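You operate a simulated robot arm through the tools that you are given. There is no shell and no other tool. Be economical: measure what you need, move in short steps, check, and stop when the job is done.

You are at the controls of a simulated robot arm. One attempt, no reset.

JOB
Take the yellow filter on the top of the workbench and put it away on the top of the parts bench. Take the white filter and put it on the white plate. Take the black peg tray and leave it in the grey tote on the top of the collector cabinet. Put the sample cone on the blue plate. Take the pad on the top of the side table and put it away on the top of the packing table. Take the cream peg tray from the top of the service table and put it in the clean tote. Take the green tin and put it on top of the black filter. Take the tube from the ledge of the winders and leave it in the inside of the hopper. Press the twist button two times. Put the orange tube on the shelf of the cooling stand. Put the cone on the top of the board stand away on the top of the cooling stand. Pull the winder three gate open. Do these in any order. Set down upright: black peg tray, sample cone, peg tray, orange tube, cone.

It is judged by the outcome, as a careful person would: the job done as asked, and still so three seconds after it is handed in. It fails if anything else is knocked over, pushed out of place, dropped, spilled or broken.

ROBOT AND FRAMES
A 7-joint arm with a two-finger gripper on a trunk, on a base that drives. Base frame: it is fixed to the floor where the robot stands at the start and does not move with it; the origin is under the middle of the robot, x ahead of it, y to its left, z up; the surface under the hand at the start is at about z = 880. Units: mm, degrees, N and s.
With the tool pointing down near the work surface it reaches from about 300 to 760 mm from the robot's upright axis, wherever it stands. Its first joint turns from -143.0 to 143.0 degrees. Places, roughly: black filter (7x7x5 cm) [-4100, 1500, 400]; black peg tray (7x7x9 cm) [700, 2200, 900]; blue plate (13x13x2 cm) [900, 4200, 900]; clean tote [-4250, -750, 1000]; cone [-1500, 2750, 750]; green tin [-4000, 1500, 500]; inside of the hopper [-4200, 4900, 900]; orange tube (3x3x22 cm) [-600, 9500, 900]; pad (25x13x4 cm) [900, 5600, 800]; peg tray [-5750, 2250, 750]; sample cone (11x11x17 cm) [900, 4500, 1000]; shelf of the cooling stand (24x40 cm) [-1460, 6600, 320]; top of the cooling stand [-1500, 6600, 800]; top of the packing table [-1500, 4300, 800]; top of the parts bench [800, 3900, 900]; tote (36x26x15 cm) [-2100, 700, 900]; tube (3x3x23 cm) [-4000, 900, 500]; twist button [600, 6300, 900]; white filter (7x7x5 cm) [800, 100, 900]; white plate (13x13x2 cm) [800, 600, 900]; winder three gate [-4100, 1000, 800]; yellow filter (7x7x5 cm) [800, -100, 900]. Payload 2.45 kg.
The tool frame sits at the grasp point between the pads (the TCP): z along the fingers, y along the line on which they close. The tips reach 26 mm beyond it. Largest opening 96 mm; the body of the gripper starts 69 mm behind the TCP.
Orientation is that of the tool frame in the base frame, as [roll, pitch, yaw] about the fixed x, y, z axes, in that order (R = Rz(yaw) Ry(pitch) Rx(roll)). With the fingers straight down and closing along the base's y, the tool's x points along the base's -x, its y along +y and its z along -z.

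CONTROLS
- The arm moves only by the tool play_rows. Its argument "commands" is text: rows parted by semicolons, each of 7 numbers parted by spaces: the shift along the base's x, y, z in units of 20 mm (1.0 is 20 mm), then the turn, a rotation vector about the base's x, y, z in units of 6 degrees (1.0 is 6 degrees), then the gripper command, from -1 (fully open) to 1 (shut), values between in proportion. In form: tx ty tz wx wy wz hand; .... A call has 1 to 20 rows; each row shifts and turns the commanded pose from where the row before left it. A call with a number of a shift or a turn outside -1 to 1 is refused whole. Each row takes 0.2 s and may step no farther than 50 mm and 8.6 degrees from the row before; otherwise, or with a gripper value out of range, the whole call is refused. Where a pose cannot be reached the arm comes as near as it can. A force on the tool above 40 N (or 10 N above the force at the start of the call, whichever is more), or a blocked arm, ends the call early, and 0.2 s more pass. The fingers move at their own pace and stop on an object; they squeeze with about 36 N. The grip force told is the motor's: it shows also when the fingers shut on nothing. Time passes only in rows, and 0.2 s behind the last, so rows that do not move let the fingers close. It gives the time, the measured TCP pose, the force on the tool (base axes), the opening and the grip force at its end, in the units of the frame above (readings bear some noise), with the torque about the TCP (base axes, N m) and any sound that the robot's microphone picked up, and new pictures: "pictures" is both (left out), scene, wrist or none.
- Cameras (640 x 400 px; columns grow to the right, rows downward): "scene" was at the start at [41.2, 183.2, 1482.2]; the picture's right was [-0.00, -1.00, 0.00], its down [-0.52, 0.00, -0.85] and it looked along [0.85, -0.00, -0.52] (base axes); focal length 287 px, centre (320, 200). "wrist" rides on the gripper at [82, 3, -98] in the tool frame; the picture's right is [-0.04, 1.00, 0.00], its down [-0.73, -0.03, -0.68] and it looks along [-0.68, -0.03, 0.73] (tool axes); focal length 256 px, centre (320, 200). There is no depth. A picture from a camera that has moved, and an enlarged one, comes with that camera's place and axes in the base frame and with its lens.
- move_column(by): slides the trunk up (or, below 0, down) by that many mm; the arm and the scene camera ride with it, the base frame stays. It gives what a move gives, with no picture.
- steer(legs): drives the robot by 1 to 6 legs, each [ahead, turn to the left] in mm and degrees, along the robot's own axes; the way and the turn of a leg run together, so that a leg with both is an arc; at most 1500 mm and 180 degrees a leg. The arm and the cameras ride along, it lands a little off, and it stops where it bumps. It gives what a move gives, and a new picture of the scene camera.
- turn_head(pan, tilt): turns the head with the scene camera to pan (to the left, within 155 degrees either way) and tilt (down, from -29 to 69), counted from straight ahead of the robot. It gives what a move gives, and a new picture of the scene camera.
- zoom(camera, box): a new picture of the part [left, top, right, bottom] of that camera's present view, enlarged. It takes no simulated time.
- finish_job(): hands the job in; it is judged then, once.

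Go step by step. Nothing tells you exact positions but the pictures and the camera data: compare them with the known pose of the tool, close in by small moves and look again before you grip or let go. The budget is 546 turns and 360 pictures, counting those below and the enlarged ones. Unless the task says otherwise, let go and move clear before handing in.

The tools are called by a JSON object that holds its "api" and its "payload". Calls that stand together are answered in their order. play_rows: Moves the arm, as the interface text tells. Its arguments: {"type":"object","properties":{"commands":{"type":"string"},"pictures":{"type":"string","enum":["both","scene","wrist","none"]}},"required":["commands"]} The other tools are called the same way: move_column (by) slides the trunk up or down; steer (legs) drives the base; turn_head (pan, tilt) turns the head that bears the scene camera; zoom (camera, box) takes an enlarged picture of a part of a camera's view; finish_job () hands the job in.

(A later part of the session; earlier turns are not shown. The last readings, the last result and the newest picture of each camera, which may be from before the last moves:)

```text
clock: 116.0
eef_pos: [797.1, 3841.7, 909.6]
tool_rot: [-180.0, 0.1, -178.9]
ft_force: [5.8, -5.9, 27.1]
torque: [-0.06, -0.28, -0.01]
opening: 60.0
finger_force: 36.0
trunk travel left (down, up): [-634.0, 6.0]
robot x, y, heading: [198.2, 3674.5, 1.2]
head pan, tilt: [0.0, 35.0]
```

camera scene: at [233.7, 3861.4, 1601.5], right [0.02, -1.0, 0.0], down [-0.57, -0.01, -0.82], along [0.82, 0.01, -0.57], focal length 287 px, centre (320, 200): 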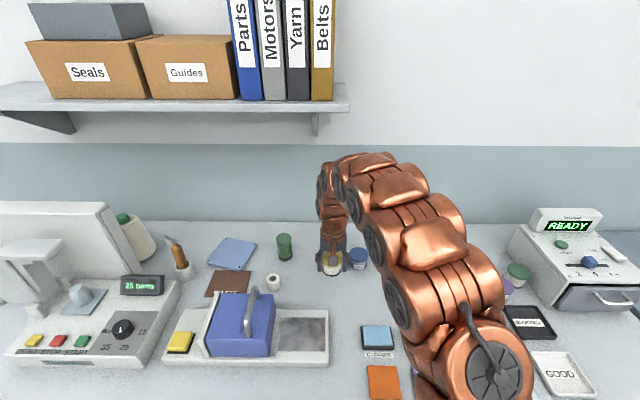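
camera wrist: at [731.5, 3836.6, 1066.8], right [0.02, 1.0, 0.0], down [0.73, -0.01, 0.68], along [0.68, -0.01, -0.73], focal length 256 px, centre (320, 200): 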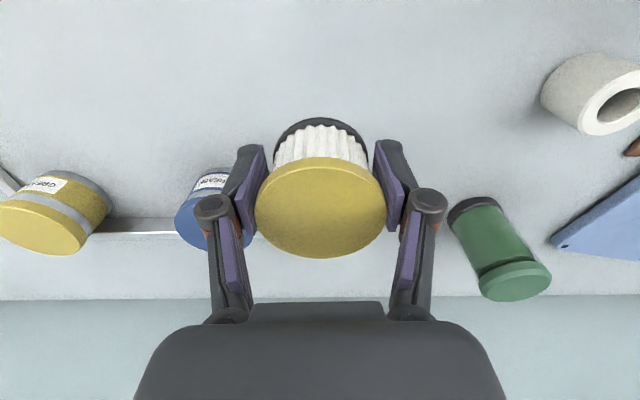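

{"api": "play_rows", "payload": {"commands": "0 0 0.1 0 0 0 1; 0 0 0 0 0 0 0; 0 0 0 0 0 0 -0.6; 0 0 0 0 0 0 -0.6; 0 0 1 0 0 0 -0.6; 0 0 1 0 0 0 -0.6; 0 0 1 0 0 0 -0.6; 0 0 1 0 0 0 -1; 0 0 1 0 0 0 -1; 0 0 1 0 0 0 -1; 0 0 1 0 0 0 -1; -1 0 1 0 0 0 -1; -1 0 1 0 0 0 -1; -1 0 1 0 0 0 -1; -1 0 1 0 0 0 -1; -1 0 1 0 0 0 -1; -1 0 1 0 0 0 -1"}}

```text
clock: 119.6
eef_pos: [678.1, 3840.6, 1171.0]
tool_rot: [-180.0, 0.0, -178.9]
ft_force: [-0.1, -0.4, -0.6]
torque: [-0.02, -0.01, -0.05]
opening: 96.0
finger_force: 0.0
trunk travel left (down, up): [-634.0, 6.0]
robot x, y, heading: [194.4, 3677.2, 1.1]
head pan, tilt: [0.0, 35.0]
camera scene: at [233.9, 3861.4, 1601.5], right [0.02, -1.0, 0.0], down [-0.57, -0.01, -0.82], along [0.82, 0.01, -0.57], focal length 287 px, centre (320, 200)
camera wrist: at [596.3, 3843.3, 1268.4], right [0.02, 1.0, 0.0], down [0.73, -0.01, 0.68], along [0.68, -0.02, -0.73], focal length 256 px, centre (320, 200)
```

scene: 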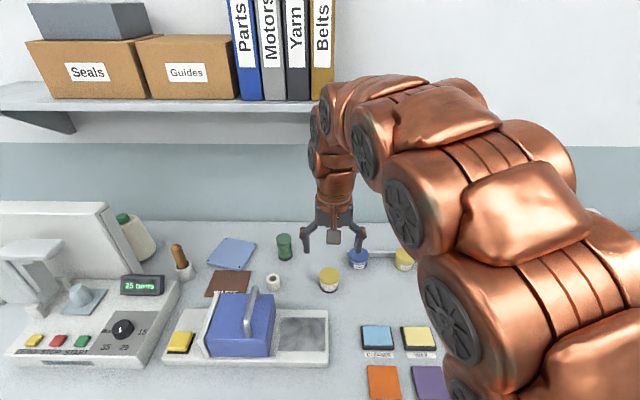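
wrist: 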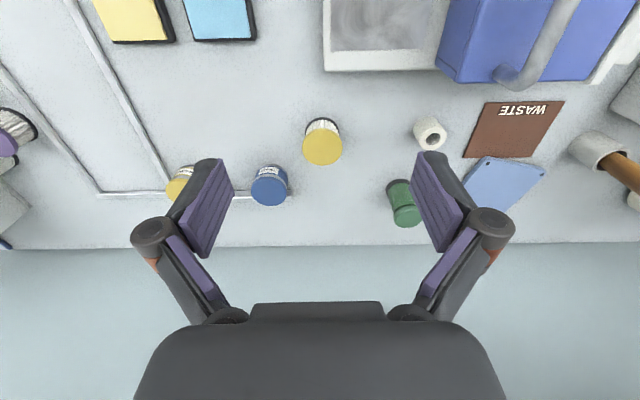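

Yellow filter placed. Next: the sample cone (green-capped, near (913,4468)) to the blue plate (~(930,4171)). I raise the hand and drive left.

{"api": "play_rows", "payload": {"commands": "-1 -1 1 0 0 0 -1; -1 -1 1 0 0 0 -1; -1 -1 1 0 0 0 -1; -1 -1 1 0 0 0 -1; -1 -1 1 0 0 0 -1; -1 -1 1 0 0 0 -1; -1 -1 0 0 0 0 -1; 0 -1 0 0 0 0 -1", "pictures": "none"}}

{"api": "steer", "payload": {"legs": [[-120, 0], [0, 89], [650, 0], [0, -90]]}}

```text
clock: 121.4
eef_pos: [535.1, 3678.4, 1288.8]
tool_rot: [-179.9, 0.1, -179.0]
ft_force: [-0.6, 0.4, 0.6]
torque: [0.02, 0.0, 0.01]
opening: 96.0
finger_force: 0.2
trunk travel left (down, up): [-634.0, 6.0]
robot x, y, heading: [195.2, 3672.6, 1.0]
head pan, tilt: [0.0, 35.0]
```

```text
clock: 133.5
eef_pos: [421.4, 4343.0, 1289.8]
tool_rot: [-179.9, 0.0, -179.6]
ft_force: [0.2, -0.1, -0.5]
torque: [0.0, -0.05, -0.03]
opening: 96.2
finger_force: 0.2
trunk travel left (down, up): [-634.0, 6.0]
robot x, y, heading: [83.4, 4340.3, 0.2]
head pan, tilt: [0.0, 35.0]
camera scene: at [121.1, 4526.1, 1601.5], right [0.01, -1.0, 0.0], down [-0.57, 0.0, -0.82], along [0.82, 0.01, -0.57], focal length 287 px, centre (320, 200)
```

scene: 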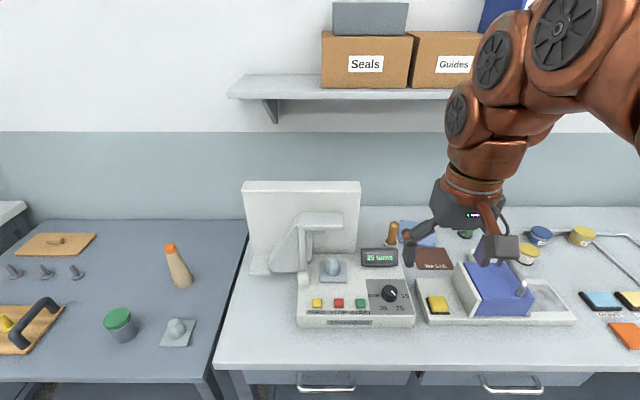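

The cone stands behind the monitor seen from here; I shift right and look again.

{"api": "steer", "payload": {"legs": [[0, -90], [260, 0], [0, 90], [100, 0]]}}

{"api": "zoom", "payload": {"camera": "scene", "box": [150, 120, 390, 270]}}

```text
clock: 143.7
eef_pos: [519.6, 4081.5, 1288.3]
tool_rot: [-179.9, 0.1, -179.8]
ft_force: [-0.8, 0.7, 0.0]
torque: [-0.02, -0.06, -0.01]
opening: 96.2
finger_force: 0.0
trunk travel left (down, up): [-634.0, 6.0]
robot x, y, heading: [184.6, 4081.9, 0.2]
head pan, tilt: [0.0, 35.0]
camera scene: at [220.9, 4267.1, 1601.5], right [0.0, -1.0, 0.0], down [-0.57, 0.0, -0.82], along [0.82, 0.0, -0.57], focal length 287 px, centre (320, 200)
```

scene: 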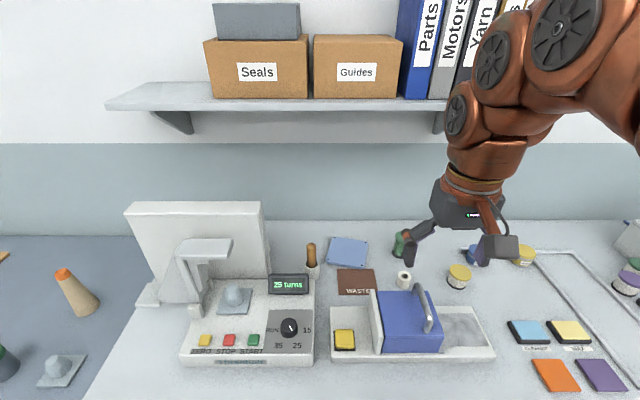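

```text
2.67 times, centred on (270, 195) of scene
camera zoom: at [220.9, 4267.1, 1601.5], right [0.0, -1.0, 0.0], down [-0.57, 0.0, -0.82], along [0.82, 0.0, -0.57], focal length 765 px, centre (453, 213)
```

zoom: 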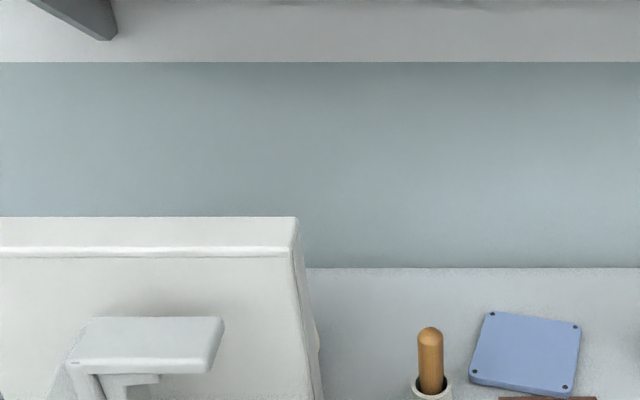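

{"api": "steer", "payload": {"legs": [[-80, 0], [0, 90], [218, 0], [0, -90], [100, 0]]}}

{"api": "play_rows", "payload": {"commands": "0 0 0 0 0 1 -1; 0 0 0 0 0 1 -1; 0 0 0 0 0 1 -1; 0 0 0 0 0 1 -1; 0 0 0 0 0 1 -1; 0 0 0 0 0 1 -1; 0 0 0 0 0 1 -1; 0 0 0 0 0 1 -1; 0 0 0 0 0 1 -1; 0 0 0 0 0 1 -1; 0 0 0 0 0 1 -1; 0 0 0 0 0 1 -1; 0 0 0 0 0 1 -1; 0 0 0 0 0 1 -1; 0 0 0 0 0 1 -1"}}

```text
clock: 154.6
eef_pos: [539.6, 4275.3, 1289.4]
tool_rot: [-180.0, 0.1, 177.6]
ft_force: [0.5, -0.5, 0.2]
torque: [-0.01, -0.02, -0.02]
opening: 96.1
finger_force: 0.1
trunk travel left (down, up): [-634.0, 6.0]
robot x, y, heading: [203.4, 4294.7, -2.4]
head pan, tilt: [0.0, 35.0]
camera scene: at [249.8, 4476.3, 1601.5], right [-0.04, -1.0, 0.0], down [-0.57, 0.02, -0.82], along [0.82, -0.04, -0.57], focal length 287 px, centre (320, 200)
```

scene: 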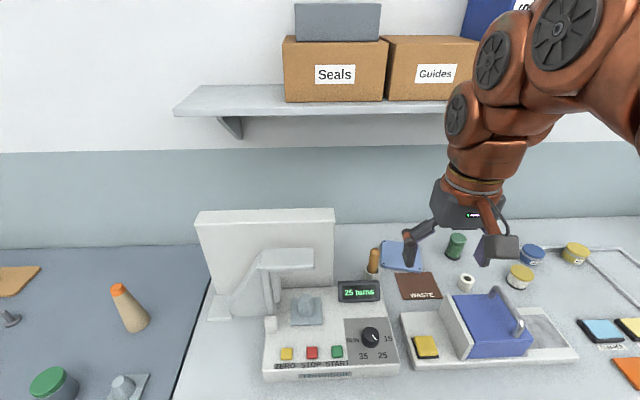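

```text
clock: 157.8
eef_pos: [541.1, 4276.7, 1289.1]
tool_rot: [-179.9, 0.0, -92.3]
ft_force: [0.6, -0.2, 0.1]
torque: [-0.02, 0.0, -0.01]
opening: 96.1
finger_force: 0.0
trunk travel left (down, up): [-634.0, 6.0]
robot x, y, heading: [201.7, 4296.2, -2.5]
head pan, tilt: [0.0, 35.0]
camera scene: at [250.1, 4476.3, 1601.5], right [-0.04, -1.0, 0.0], down [-0.57, 0.02, -0.82], along [0.82, -0.04, -0.57], focal length 287 px, centre (320, 200)
camera wrist: at [535.4, 4194.6, 1387.6], right [-1.0, 0.08, 0.0], down [0.06, 0.73, 0.68], along [0.06, 0.68, -0.73], focal length 256 px, centre (320, 200)
```

scene: 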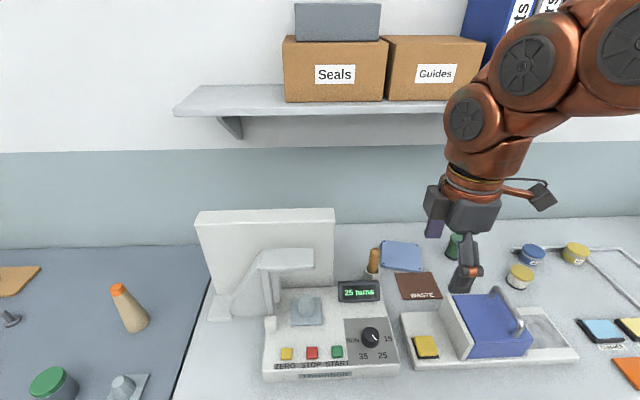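
wrist: 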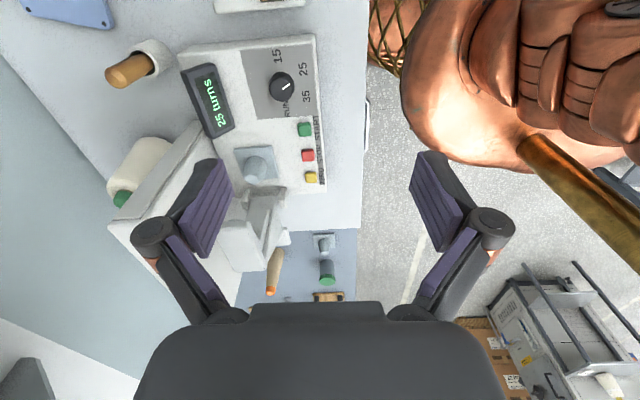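

Cone visible behind the monitor from the wrist. I rotate the hand 40° more so the camera stalk stays clear of the monitor, and move right of the monitor first.

{"api": "play_rows", "payload": {"commands": "1 0 0 0 0 1 -1; 1 0 0 0 0 1 -1; 1 0 0 0 0 1 -1; 1 0 0 0 0 1 -1; 1 0 0 0 0 1 -1; 1 0 0 0 0 1 -1; 1 0 0 0 0 0.7 -1; 1 0 0 0 0 0 -0.6; 1 0 -0.5 0 0 0 -0.6; 1 0 -1 0 0 0 -0.6; 1 0 -1 0 0 0 -0.6; 1 0 -1 0 0 0 -0.6; 1 0 -1 0 0 0 -0.6; 1 0 -1 0 0 0 -0.6; 1 0 -1 0 0 0 -0.6; 1 0 -1 0 0 0 -0.6; 1 0 -1 0 0 0 -0.6"}}

```text
clock: 161.3
eef_pos: [881.9, 4277.0, 1120.3]
tool_rot: [-179.9, 0.1, -52.2]
ft_force: [-0.2, -0.2, 0.1]
torque: [0.0, -0.02, -0.01]
opening: 76.6
finger_force: 0.1
trunk travel left (down, up): [-634.0, 6.0]
robot x, y, heading: [202.7, 4294.6, -2.7]
head pan, tilt: [0.0, 35.0]
camera scene: at [250.2, 4476.4, 1601.4], right [-0.04, -1.0, 0.0], down [-0.57, 0.02, -0.82], along [0.82, -0.04, -0.57], focal length 287 px, centre (320, 200)
camera wrist: at [929.4, 4211.4, 1217.7], right [-0.81, -0.58, 0.0], down [-0.43, 0.6, 0.68], along [-0.39, 0.55, -0.73], focal length 256 px, centre (320, 200)
```

scene: 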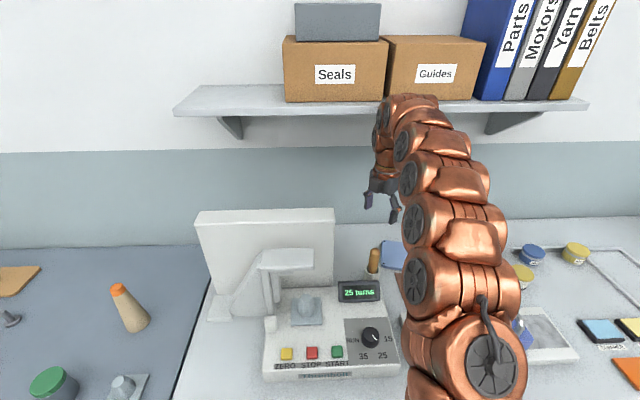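
wrist: 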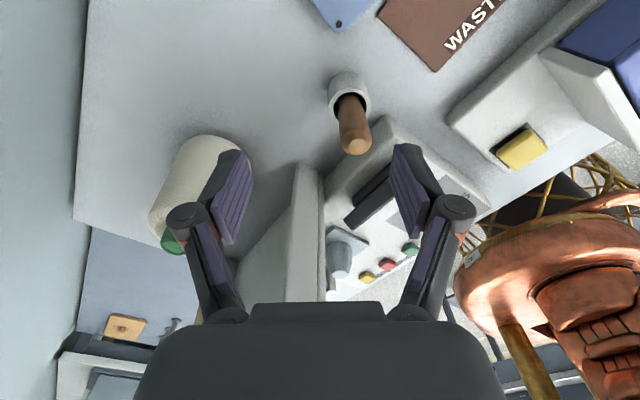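

{"api": "zoom", "payload": {"camera": "wrist", "box": [70, 110, 310, 260]}}

```text
2.67 times, centred on (190, 185) of wrist
camera zoom: at [929.4, 4211.4, 1217.7], right [-0.81, -0.58, 0.0], down [-0.43, 0.6, 0.68], along [-0.39, 0.55, -0.73], focal length 683 px, centre (667, 240)
```

zoom: 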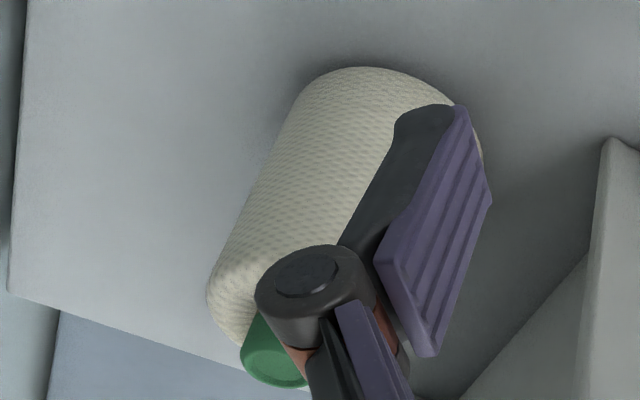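

{"api": "play_rows", "payload": {"commands": "0.5 1 0.1 0 0 0 -0.6; 0.5 1 0.1 0 0 0 -0.6; 0.5 1 0 0 0 0 -0.6; 0.5 1 0 0 0 0 -0.6; 0.5 1 0 0 0 0 -0.6"}}

```text
clock: 162.7
eef_pos: [984.9, 4463.2, 1009.0]
tool_rot: [-178.1, -4.5, -51.1]
ft_force: [-3.6, -8.2, -4.2]
torque: [0.75, -0.14, 0.02]
opening: 82.5
finger_force: 1.0
trunk travel left (down, up): [-634.0, 6.0]
robot x, y, heading: [198.5, 4261.0, -9.0]
head pan, tilt: [0.0, 35.0]
stopped in row 5: the arm was blocked; the commanded pose is now the measured one
camera scene: at [292.1, 4456.5, 1606.0], right [-0.16, -0.99, 0.02], down [-0.58, 0.08, -0.81], along [0.8, -0.14, -0.59], focal length 287 px, centre (320, 200)
camera wrist: at [1026.7, 4402.6, 1114.1], right [-0.8, -0.6, -0.04], down [-0.49, 0.61, 0.62], along [-0.35, 0.51, -0.78], focal length 256 px, centre (320, 200)
```

scene: 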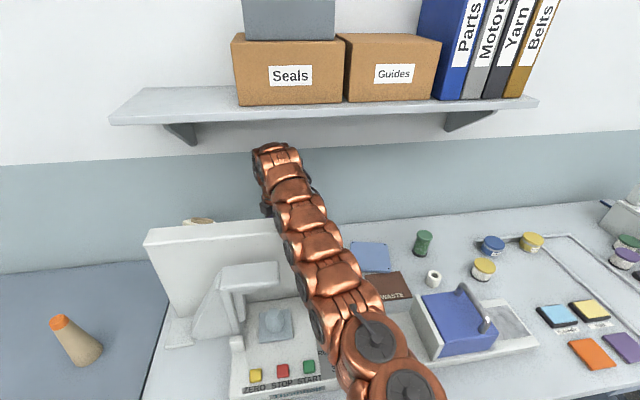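
wrist: 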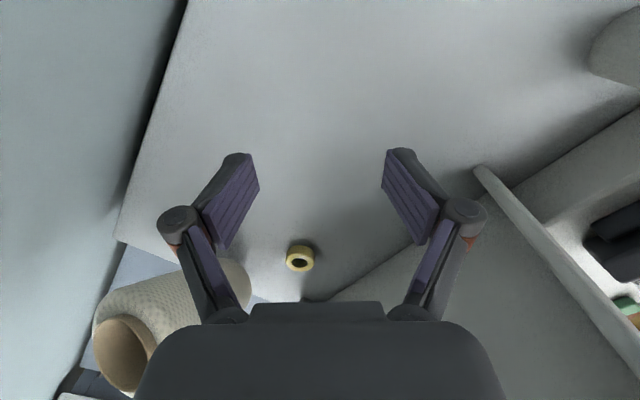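

Something blocked the arm and the base shifted. I look closely before doing anything else.

{"api": "zoom", "payload": {"camera": "wrist", "box": [60, 200, 380, 400]}}

{"api": "zoom", "payload": {"camera": "scene", "box": [130, 100, 450, 300]}}

```text
2.00 times, centred on (220, 300) of wrist
camera zoom: at [1026.7, 4402.6, 1114.1], right [-0.8, -0.6, -0.04], down [-0.49, 0.61, 0.62], along [-0.35, 0.51, -0.78], focal length 512 px, centre (520, 0)
```

zoom: 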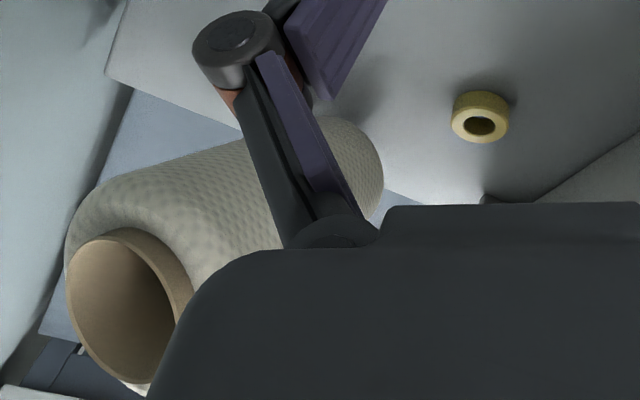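

```text
2.00 times, centred on (290, 200) of scene
camera zoom: at [292.1, 4456.5, 1606.0], right [-0.16, -0.99, 0.02], down [-0.58, 0.08, -0.81], along [0.8, -0.14, -0.59], focal length 574 px, centre (380, 200)
```

zoom: 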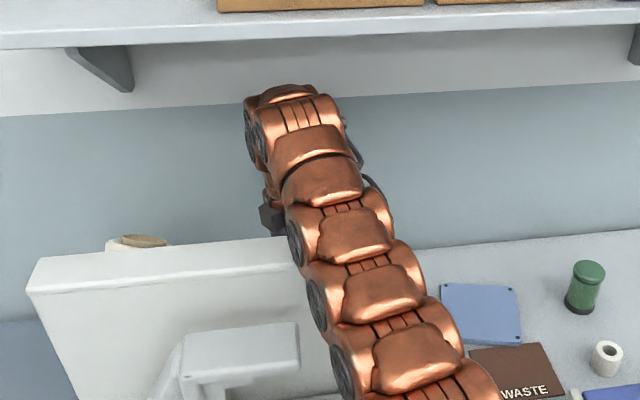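

{"api": "play_rows", "payload": {"commands": "0 0 0 0 0 0 -0.6"}}

```text
clock: 163.1
eef_pos: [982.5, 4371.2, 1048.1]
tool_rot: [-170.7, -4.4, -52.0]
ft_force: [3.0, 3.2, 4.4]
torque: [-0.39, 0.27, -0.02]
opening: 77.0
finger_force: 0.1
trunk travel left (down, up): [-634.0, 6.0]
robot x, y, heading: [195.5, 4259.0, -10.2]
head pan, tilt: [0.0, 35.0]
stopped in row 1: the arm was blocked; the commanded pose is now the measured one
camera scene: at [272.0, 4473.7, 1599.6], right [-0.17, -0.98, 0.02], down [-0.57, 0.08, -0.82], along [0.8, -0.15, -0.57], focal length 287 px, centre (320, 200)
camera wrist: at [1012.8, 4299.9, 1149.3], right [-0.79, -0.59, -0.16], down [-0.55, 0.57, 0.62], along [-0.27, 0.58, -0.77], focal length 256 px, centre (320, 200)
```

scene: 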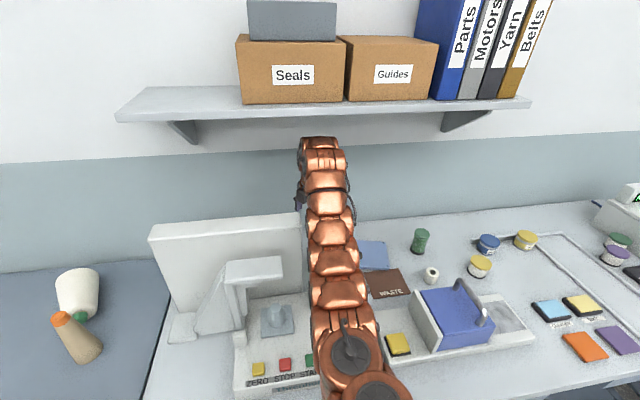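
wrist: 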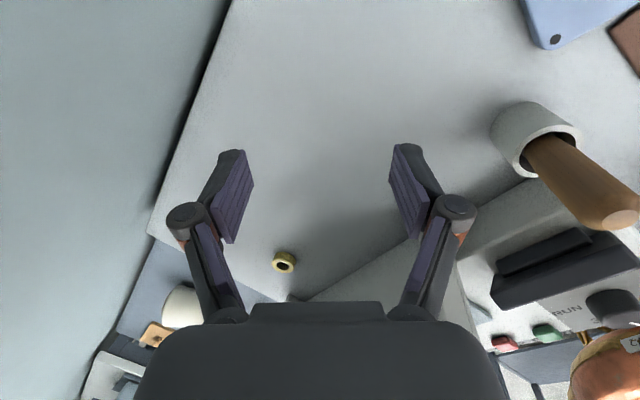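

{"api": "play_rows", "payload": {"commands": "0 0 0 0 0 0 -0.6; 0 0 0 0 0 0 -0.6; 0 0 0 0 0 0 -0.6; 0 0 0 0 0 0 -0.6; 0 0 0 0 0 0 -0.6"}}

```text
clock: 164.3
eef_pos: [987.7, 4387.5, 1042.0]
tool_rot: [-171.2, -4.6, -52.4]
ft_force: [1.0, 1.7, 1.0]
torque: [-0.1, 0.06, 0.0]
opening: 76.9
finger_force: 0.0
trunk travel left (down, up): [-634.0, 6.0]
robot x, y, heading: [197.1, 4259.8, -9.8]
head pan, tilt: [0.0, 35.0]
camera scene: at [267.9, 4451.1, 1600.5], right [-0.17, -0.99, 0.01], down [-0.57, 0.09, -0.82], along [0.81, -0.15, -0.57], focal length 287 px, centre (320, 200)
camera wrist: at [1017.8, 4318.0, 1144.4], right [-0.8, -0.58, -0.16], down [-0.54, 0.58, 0.61], along [-0.27, 0.57, -0.77], focal length 256 px, centre (320, 200)
```

scene: 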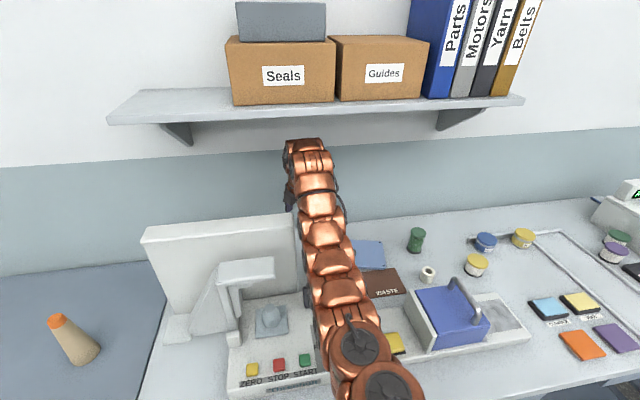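
wrist: 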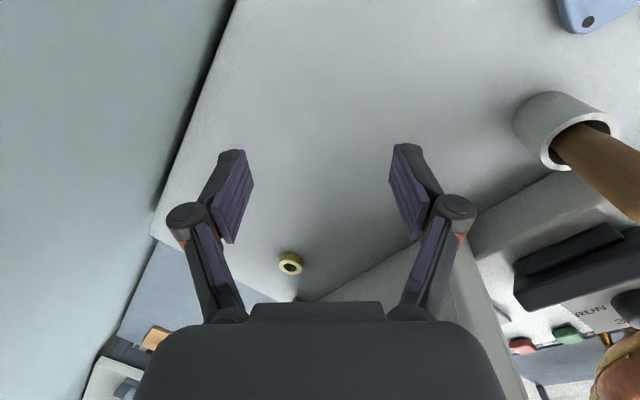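

The cone was flung off toward the next bench. I back the arm out gently first.

{"api": "play_rows", "payload": {"commands": "0 -0.5 0.5 0 0 0 -0.6; 0 -0.5 0.5 0 0 0 -0.6; 0 -0.5 0.5 0 0 0 -0.6; -0.3 -0.5 0.5 0 0 0 -0.6; -0.5 -0.5 0.5 0 0 0 -0.6", "pictures": "scene"}}

```text
clock: 165.5
eef_pos: [967.8, 4329.6, 1088.7]
tool_rot: [-171.7, -4.1, -52.5]
ft_force: [0.8, -0.2, -0.1]
torque: [-0.03, 0.03, 0.02]
opening: 76.7
finger_force: 0.1
trunk travel left (down, up): [-634.0, 6.0]
robot x, y, heading: [192.9, 4263.5, -9.9]
head pan, tilt: [0.0, 35.0]
camera scene: at [265.6, 4435.1, 1601.4], right [-0.17, -0.98, 0.0], down [-0.56, 0.1, -0.82], along [0.81, -0.14, -0.57], focal length 287 px, centre (320, 200)
```

scene: 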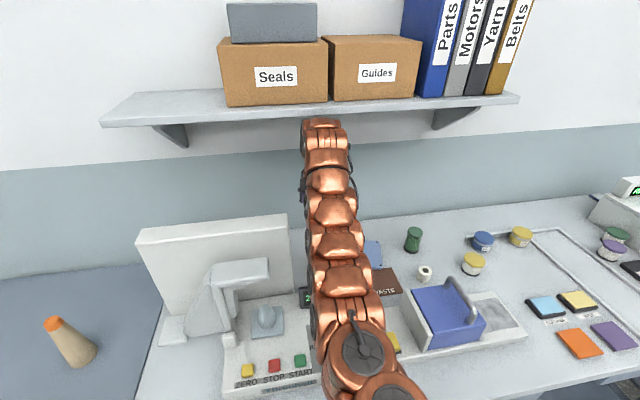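

{"api": "play_rows", "payload": {"commands": "-1 -0.3 1 0 0 0 -0.6; -1 -0.3 1 0 0 0 -0.6; -1 -0.3 1 0 0 0 -0.6; -1 -0.3 1 0 0 0 -0.6; -1 0 1 0 0 0 -0.6; -1 0 1 0 0 0 -0.6; -1 0 1 0 0 0 -0.6; -1 0 1 0 0 0 -0.6; -1 0 1 0 0 0 -0.6; -1 0 1 0 0 0 -0.6; -1 0 0 0 0 -1 -0.6; -1 0 0 0 0 -1 -0.6; -1 0 0 0 0 -1 -0.6; -1 0 0 0 0 -1 -0.6; -1 0 0 0 0 -1 -0.6; 0 0 0 0 0 -1 -0.6; 0 0 0 0 0 -1 -0.6; 0 0 0 0 0 -1 -0.6; 0 0 0 0 0 -1 -0.6; 0 0 0 0 0 -1 -0.6", "pictures": "scene"}}

```text
clock: 169.7
eef_pos: [666.4, 4304.8, 1289.6]
tool_rot: [-171.7, -4.1, -112.5]
ft_force: [0.3, -0.3, -0.2]
torque: [-0.02, -0.02, 0.02]
opening: 76.8
finger_force: 0.0
trunk travel left (down, up): [-634.0, 6.0]
robot x, y, heading: [194.5, 4259.4, -9.9]
head pan, tilt: [0.0, 35.0]
camera scene: at [265.2, 4435.2, 1601.4], right [-0.17, -0.98, 0.0], down [-0.56, 0.1, -0.82], along [0.81, -0.14, -0.57], focal length 287 px, centre (320, 200)
```

scene: 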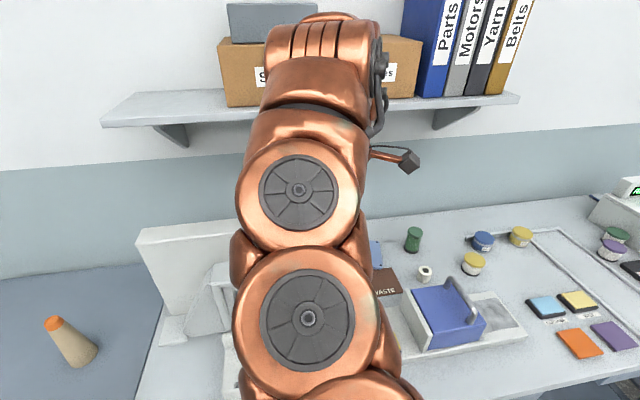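

{"api": "play_rows", "payload": {"commands": "0 0 0 0.6 0.5 0 -1; 0 0 0 0.55 0.5 0 -1; 0 0 0 0 0 -1 -1; 0 0 0 0 0 -1 -1; 0 0 0 0 0 -1 -1; 0 0 0 0 0 -1 -1; -1 0 0 0 0 -1 -1; -1 0 0 0 0 -1 -1; -1 0 0 0 0 -1 -1; -1 0 0 0 0 -1 -1; -1 0 0 0 0 -1 -1; 0 0 0 0 0 -1 -1; 0 0 0 0 0 -1 -1; 0 0 0 0 0 -1 -1"}}

{"api": "turn_head", "payload": {"pan": 45, "tilt": 35}}

```text
clock: 172.7
eef_pos: [616.4, 4260.1, 1292.6]
tool_rot: [-179.7, 0.3, 175.8]
ft_force: [0.2, 0.4, -0.5]
torque: [-0.05, 0.0, -0.03]
opening: 95.8
finger_force: 0.0
out of reach, approached as far as the arm can: row 2, 7, 8, 9, 10, 11
trunk travel left (down, up): [-634.0, 6.0]
robot x, y, heading: [198.2, 4262.2, -9.9]
head pan, tilt: [0.0, 35.0]
camera scene: at [265.2, 4435.1, 1601.5], right [-0.17, -0.98, 0.0], down [-0.56, 0.1, -0.82], along [0.81, -0.14, -0.57], focal length 287 px, centre (320, 200)
camera wrist: at [535.1, 4269.3, 1389.4], right [0.11, 0.99, -0.01], down [0.73, -0.08, 0.68], along [0.68, -0.08, -0.73], focal length 256 px, centre (320, 200)
```

scene: 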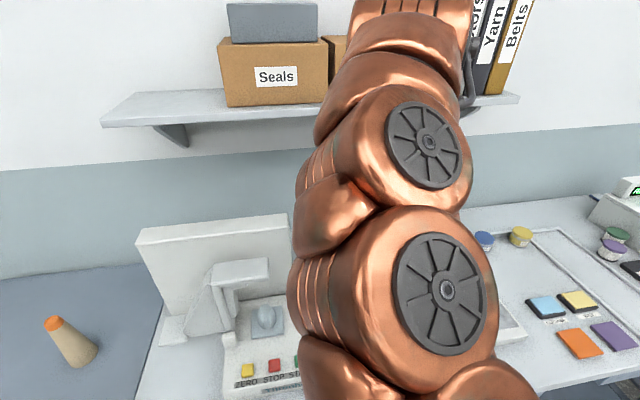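
wrist: 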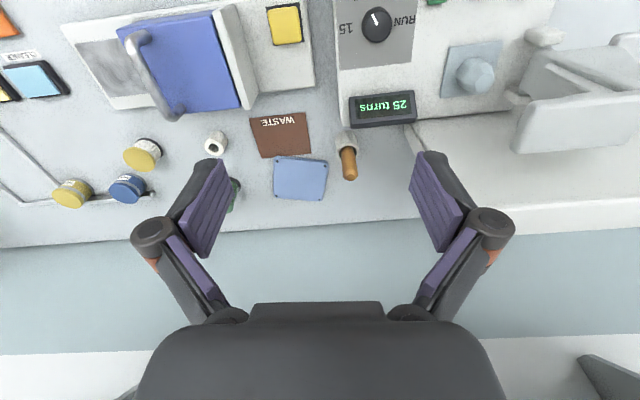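

```text
clock: 173.8
eef_pos: [616.5, 4260.0, 1291.2]
tool_rot: [-179.7, 0.3, 176.0]
ft_force: [0.1, 0.0, -0.9]
torque: [-0.01, 0.02, 0.02]
opening: 96.0
finger_force: 0.0
trunk travel left (down, up): [-634.0, 6.0]
robot x, y, heading: [194.9, 4260.4, -9.8]
head pan, tilt: [45.0, 35.0]
camera scene: at [250.6, 4500.9, 1601.4], right [0.57, -0.82, 0.0], down [-0.47, -0.33, -0.82], along [0.67, 0.47, -0.57], focal length 287 px, centre (320, 200)
```

scene: 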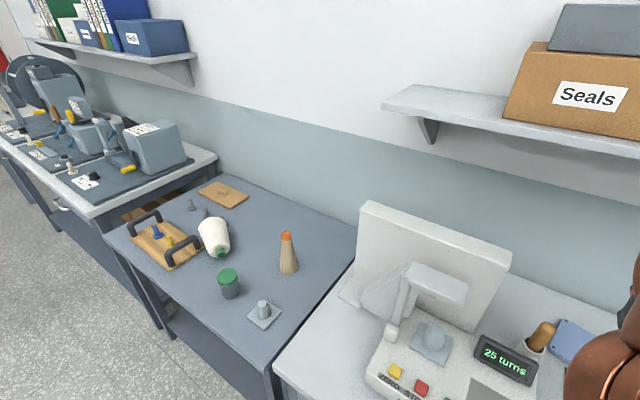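

The cone lies on its side on the neighbouring side bench, not on the floor; recoverable. I zoom to check neighbours.

{"api": "zoom", "payload": {"camera": "scene", "box": [100, 160, 340, 310]}}

```text
2.67 times, centred on (220, 235) of scene
camera zoom: at [250.6, 4500.9, 1601.4], right [0.57, -0.82, 0.0], down [-0.47, -0.33, -0.82], along [0.67, 0.47, -0.57], focal length 765 px, centre (587, 107)
```

zoom: 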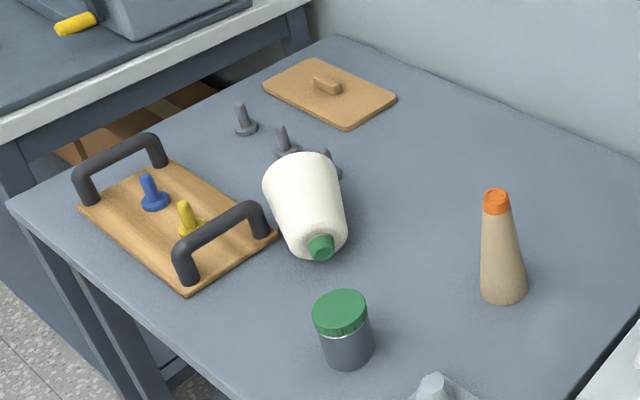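

Only the cone itself was displaced: it lies on the side table at about (700,5320), nose toward −y. I'll drive opposite it to pick it up with a leaning grasp, so it can be turned upright.

{"api": "steer", "payload": {"legs": [[-180, 0], [0, 99.8], [1150, 0], [0, -90]]}}

{"api": "turn_head", "payload": {"pan": 0, "tilt": 45}}

```text
clock: 188.8
eef_pos: [427.8, 5535.5, 1291.8]
tool_rot: [-179.7, 0.3, -172.1]
ft_force: [0.7, 0.1, -0.1]
torque: [-0.02, -0.01, 0.03]
opening: 96.0
finger_force: 0.2
trunk travel left (down, up): [-634.0, 6.0]
robot x, y, heading: [15.5, 5451.5, 1.7]
head pan, tilt: [45.0, 35.0]
camera scene: at [21.5, 5695.5, 1601.4], right [0.73, -0.68, 0.0], down [-0.39, -0.42, -0.82], along [0.56, 0.6, -0.57], focal length 287 px, centre (320, 200)
```

scene: 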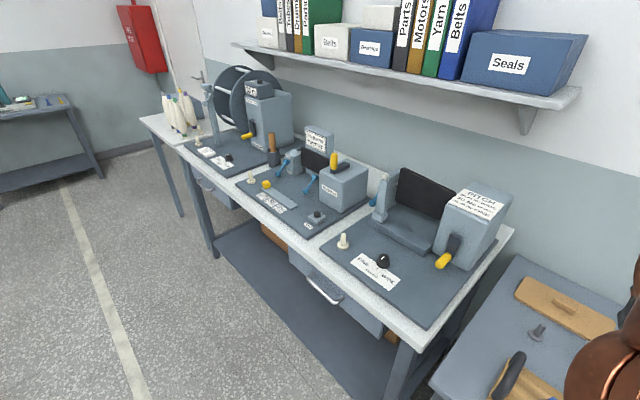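

```text
clock: 189.9
eef_pos: [428.1, 5534.9, 1291.2]
tool_rot: [-179.8, 0.3, -172.1]
ft_force: [-0.1, -0.2, -0.2]
torque: [0.02, -0.02, -0.02]
opening: 96.0
finger_force: 0.1
trunk travel left (down, up): [-634.0, 6.0]
robot x, y, heading: [14.2, 5449.6, 2.1]
head pan, tilt: [0.0, 45.0]
camera scene: at [42.6, 5634.0, 1586.7], right [0.03, -1.0, 0.0], down [-0.71, -0.02, -0.71], along [0.71, 0.02, -0.71], focal length 287 px, centre (320, 200)
```

scene: 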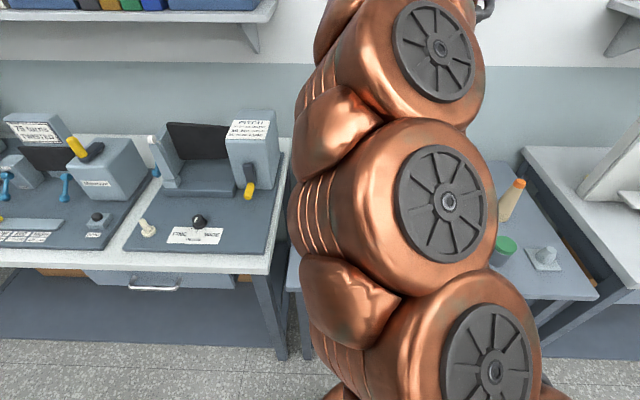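

{"api": "play_rows", "payload": {"commands": "0.5 -1 0 0 0 0 -1; 0.5 -1 0 0 0 0 -1; 0.5 -1 0 0 0 0 -1; 0.5 -1 0 0 0 0 -1; 0.5 -1 0 0 0 0 -1; 0 -1 0 0 0 0 -1; 0 -1 0 0 0 0 -1; 0 -1 0 0 0 0 -1; 0 -1 0 0 0 0 -1; 0 -1 0 0 0 0 -1; 0 -1 0 0 0 0 -1; 0 -1 0 0 0 0 -1"}}

```text
clock: 192.5
eef_pos: [479.8, 5294.6, 1290.7]
tool_rot: [-179.6, 0.4, -172.2]
ft_force: [0.0, -0.2, 0.6]
torque: [-0.02, 0.0, 0.0]
opening: 96.0
finger_force: 0.2
trunk travel left (down, up): [-634.0, 6.0]
robot x, y, heading: [12.9, 5452.6, 2.0]
head pan, tilt: [0.0, 45.0]
camera scene: at [42.7, 5634.0, 1586.6], right [0.03, -1.0, 0.0], down [-0.71, -0.02, -0.71], along [0.71, 0.02, -0.71], focal length 287 px, centre (320, 200)
camera wrist: at [398.3, 5286.4, 1388.4], right [-0.1, 1.0, -0.01], down [0.73, 0.08, 0.68], along [0.68, 0.06, -0.73], focal length 256 px, centre (320, 200)
```

scene: 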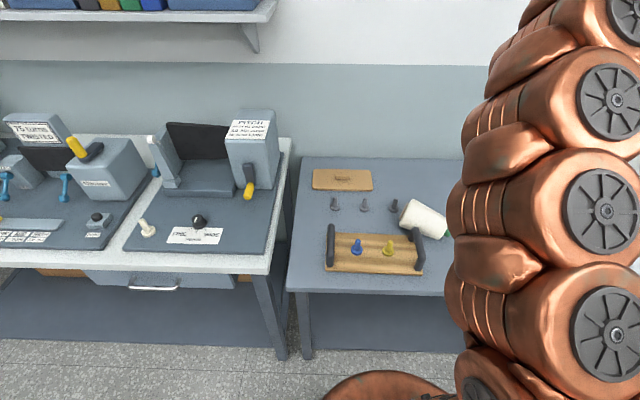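
wrist: 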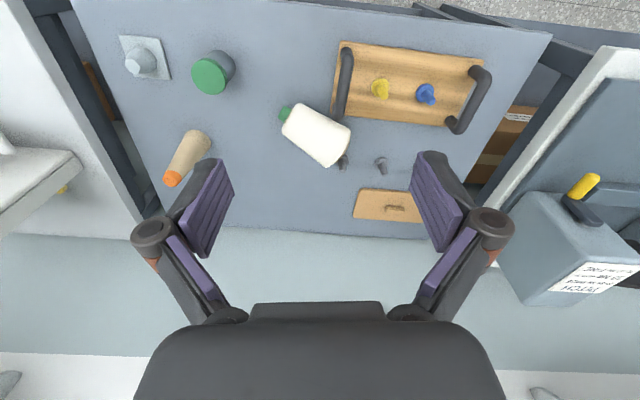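

{"api": "zoom", "payload": {"camera": "wrist", "box": [240, 80, 400, 180]}}

```text
4.00 times, centred on (320, 130) of wrist
camera zoom: at [398.3, 5286.4, 1388.4], right [-0.1, 1.0, -0.01], down [0.73, 0.08, 0.68], along [0.68, 0.06, -0.73], focal length 1024 px, centre (320, 480)
```

zoom: 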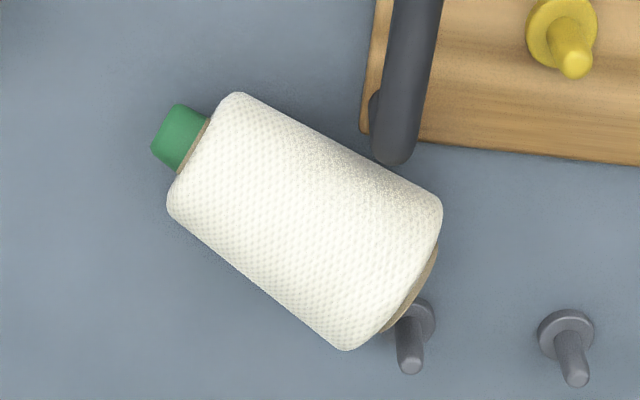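

The cone's body is 74–105 mm wide with a 33 mm green core. I drive closer, then yaw and lean the hand at a safe height.

{"api": "steer", "payload": {"legs": [[140, 0]]}}

{"api": "play_rows", "payload": {"commands": "0 0 0 0 0 -1 -1; 0 0 0 0 0 -1 -1; 0 0 0 0 0 -1 -1; 0 0 0 0 0 -1 -1; 0 0 0 0 0 -1 -1; 0 0 0 0 0 -1 -1; 0 0 0 0 0 -1 -1; 0 0 0 0 0 -1 -1; 0 0 0 0 0 -1 -1; 0 0 0 0 0 -1 -1"}}

```text
clock: 193.8
eef_pos: [619.8, 5300.7, 1289.9]
tool_rot: [-179.7, 0.3, -172.1]
ft_force: [-0.4, 0.0, -0.5]
torque: [-0.02, -0.01, 0.01]
opening: 96.2
finger_force: 0.1
trunk travel left (down, up): [-634.0, 6.0]
robot x, y, heading: [154.5, 5454.8, 2.2]
head pan, tilt: [0.0, 45.0]
camera scene: at [181.9, 5638.8, 1586.7], right [0.04, -1.0, 0.0], down [-0.71, -0.03, -0.71], along [0.71, 0.03, -0.71], focal length 287 px, centre (320, 200)
```

scene: 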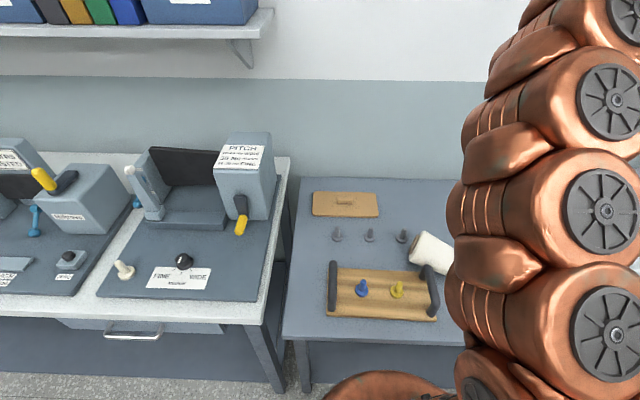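

```text
clock: 196.1
eef_pos: [619.8, 5300.4, 1290.5]
tool_rot: [-179.7, 0.2, 127.9]
ft_force: [-0.6, 0.1, 0.0]
torque: [0.0, -0.01, 0.0]
opening: 96.1
finger_force: 0.0
trunk travel left (down, up): [-634.0, 6.0]
robot x, y, heading: [154.5, 5455.3, 2.3]
head pan, tilt: [0.0, 45.0]
camera scene: at [182.2, 5638.8, 1586.7], right [0.04, -1.0, 0.0], down [-0.71, -0.03, -0.71], along [0.71, 0.03, -0.71], focal length 287 px, centre (320, 200)
camera wrist: at [572.8, 5367.1, 1388.0], right [0.81, 0.58, 0.0], down [0.43, -0.59, 0.68], along [0.4, -0.56, -0.73], focal length 256 px, centre (320, 200)
```

scene: 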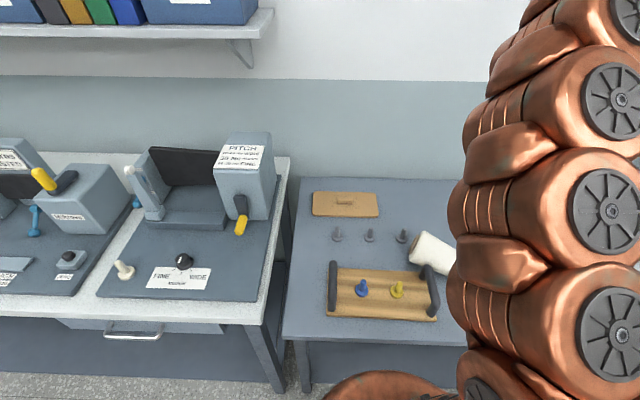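
wrist: 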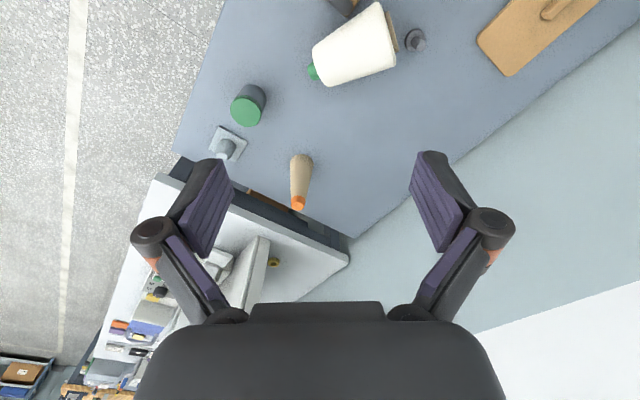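

{"api": "play_rows", "payload": {"commands": "0 0 0 0 0 -1 -1; 0 0 0 0 0 -1 -1; 0 0 0 0 0 -1 -1; 0 0 0 0 0 -1 -1; 0 0 0 0 0 -1 -1; 0 0 0 0 0 -1 -1; 0 0 0 0 0 -1 -1; 0 0 0 0 0 -1 -1; 0 0 0 0 0 -1 -1; 0 0 0 0 0 -1 -1; 0 0 0 0 0 -1 -1", "pictures": "none"}}

{"api": "play_rows", "payload": {"commands": "0 -0.5 -1 0.841 -0.449 0 -1; 0 -0.5 -1 0.841 -0.449 0 -1; 0 -0.5 -1 0.841 -0.449 0 -1; 0 -0.5 -1 0.841 -0.449 0 -1; 0 -0.5 -1 0.841 -0.449 0 -1; 0 -0.5 -1 0.841 -0.449 0 -1; 0 -0.5 -1 0.841 -0.449 0 -1"}}

```text
clock: 198.4
eef_pos: [618.9, 5300.4, 1289.7]
tool_rot: [-179.8, 0.3, 61.9]
ft_force: [0.7, -0.4, 0.0]
torque: [0.04, 0.05, -0.02]
opening: 96.3
finger_force: 0.0
trunk travel left (down, up): [-634.0, 6.0]
robot x, y, heading: [157.6, 5455.3, 1.9]
head pan, tilt: [0.0, 45.0]
```

```text
clock: 200.1
eef_pos: [625.2, 5225.2, 1149.4]
tool_rot: [-179.7, -39.8, 62.1]
ft_force: [-0.3, 0.5, 0.7]
torque: [-0.05, 0.03, -0.06]
opening: 95.9
finger_force: 0.0
out of reach, approached as far as the arm can: row 6
trunk travel left (down, up): [-634.0, 6.0]
robot x, y, heading: [157.8, 5454.3, 2.1]
head pan, tilt: [0.0, 45.0]
camera scene: at [182.2, 5639.1, 1586.6], right [0.04, -1.0, 0.0], down [-0.71, -0.03, -0.71], along [0.71, 0.03, -0.71], focal length 287 px, centre (320, 200)
camera wrist: at [628.9, 5222.9, 1277.9], right [0.87, -0.49, -0.03], down [-0.49, -0.87, 0.05], along [-0.05, -0.03, -1.0], focal length 256 px, centre (320, 200)
```

scene: 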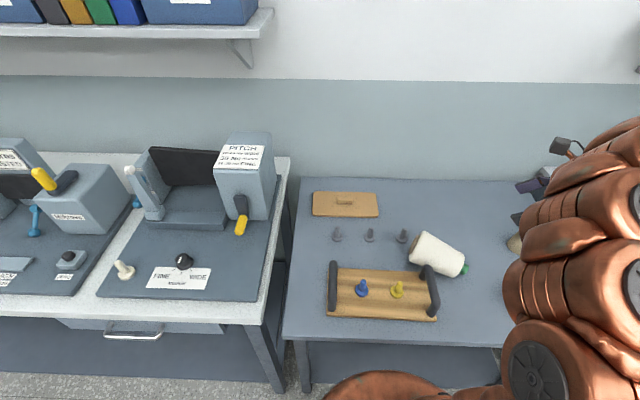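
wrist: 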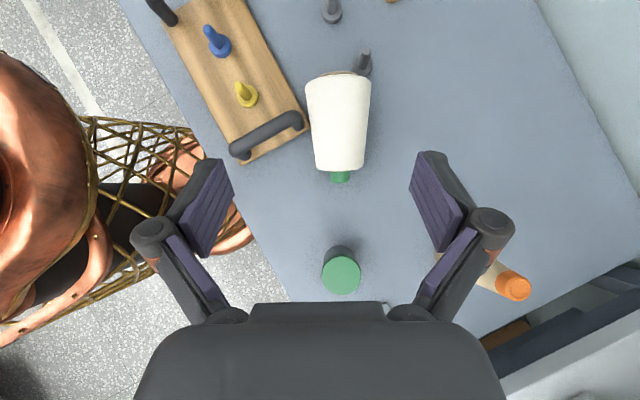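

Great view: the hand is aligned with the cone axis. I descend to the approach point leaning at 40°.

{"api": "play_rows", "payload": {"commands": "0.05 -0.15 -1 0 0 0 -0.9; 0.05 -0.15 -1 0 0 0 -0.9; 0.05 -0.15 -1 0 0 0 -0.9; 0.05 -0.15 -1 0 0 0 -0.9; 0.05 -0.15 -1 0 0 0 -0.9; 0.05 -0.15 -1 0 0 0 -0.9; 0.05 -0.15 -1 0 0 0 -0.9; 0.05 -0.15 -1 0 0 0 -0.9; 0.05 -0.15 -1 0 0 0 -0.9; 0.05 -0.15 -1 0 0 0 -0.9"}}

```text
clock: 202.2
eef_pos: [641.1, 5186.2, 954.8]
tool_rot: [-179.8, -39.8, 62.0]
ft_force: [0.3, 0.6, 0.3]
torque: [0.01, -0.01, 0.0]
opening: 91.0
finger_force: 0.1
out of reach, approached as far as the arm can: row 2, 3, 4, 6
trunk travel left (down, up): [-634.0, 6.0]
robot x, y, heading: [154.6, 5460.5, 2.0]
head pan, tilt: [0.0, 45.0]
camera scene: at [182.1, 5638.8, 1586.7], right [0.04, -1.0, 0.0], down [-0.71, -0.03, -0.71], along [0.71, 0.03, -0.71], focal length 287 px, centre (320, 200)
camera wrist: at [646.2, 5183.9, 1082.5], right [0.87, -0.49, -0.03], down [-0.49, -0.87, 0.05], along [-0.05, -0.03, -1.0], focal length 256 px, centre (320, 200)
```

scene: 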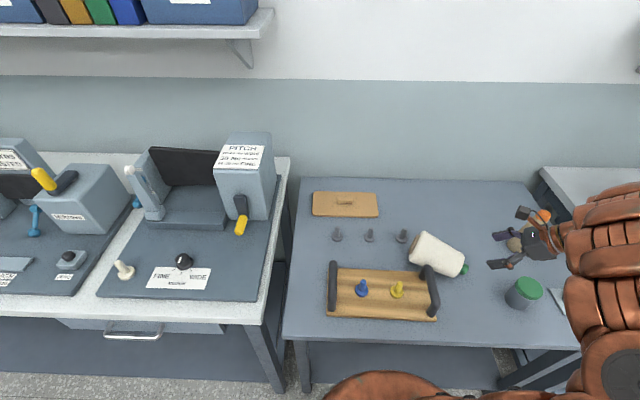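
wrist: 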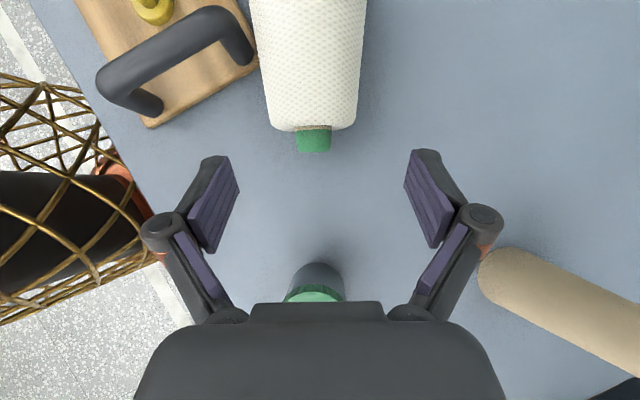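

{"api": "play_rows", "payload": {"commands": "0.153 0.35 -0.575 0 0 0 -0.9; 0.153 0.35 -0.575 0 0 0 -0.9; 0.153 0.35 -0.575 0 0 0 -0.9; 0.153 0.35 -0.575 0 0 0 -0.9; 0.153 0.35 -0.575 0 0 0 -0.9; 0.153 0.35 -0.575 0 0 0 -0.9; 0.153 0.35 -0.575 0 0 0 -0.9", "pictures": "wrist"}}

```text
clock: 203.8
eef_pos: [677.5, 5220.4, 874.2]
tool_rot: [-179.6, -39.8, 61.9]
ft_force: [-1.9, -0.1, 3.0]
torque: [0.1, 0.1, 0.06]
opening: 93.6
finger_force: 1.8
out of reach, approached as far as the arm can: row 2, 3, 4, 6, 7
trunk travel left (down, up): [-634.0, 6.0]
robot x, y, heading: [152.6, 5459.0, 2.3]
head pan, tilt: [0.0, 45.0]
camera wrist: at [681.0, 5218.0, 1001.8], right [0.87, -0.49, -0.03], down [-0.49, -0.87, 0.05], along [-0.05, -0.03, -1.0], focal length 256 px, centre (320, 200)
```

wrist: 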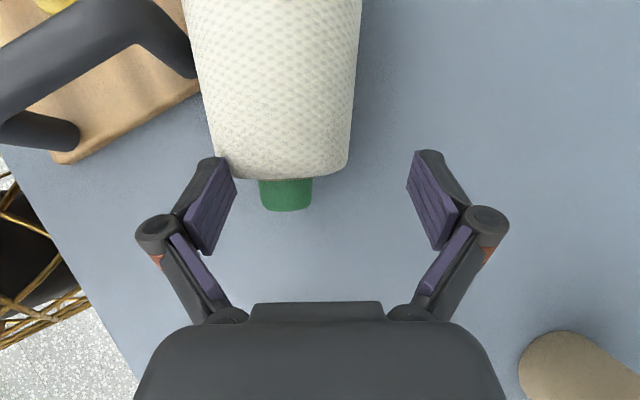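

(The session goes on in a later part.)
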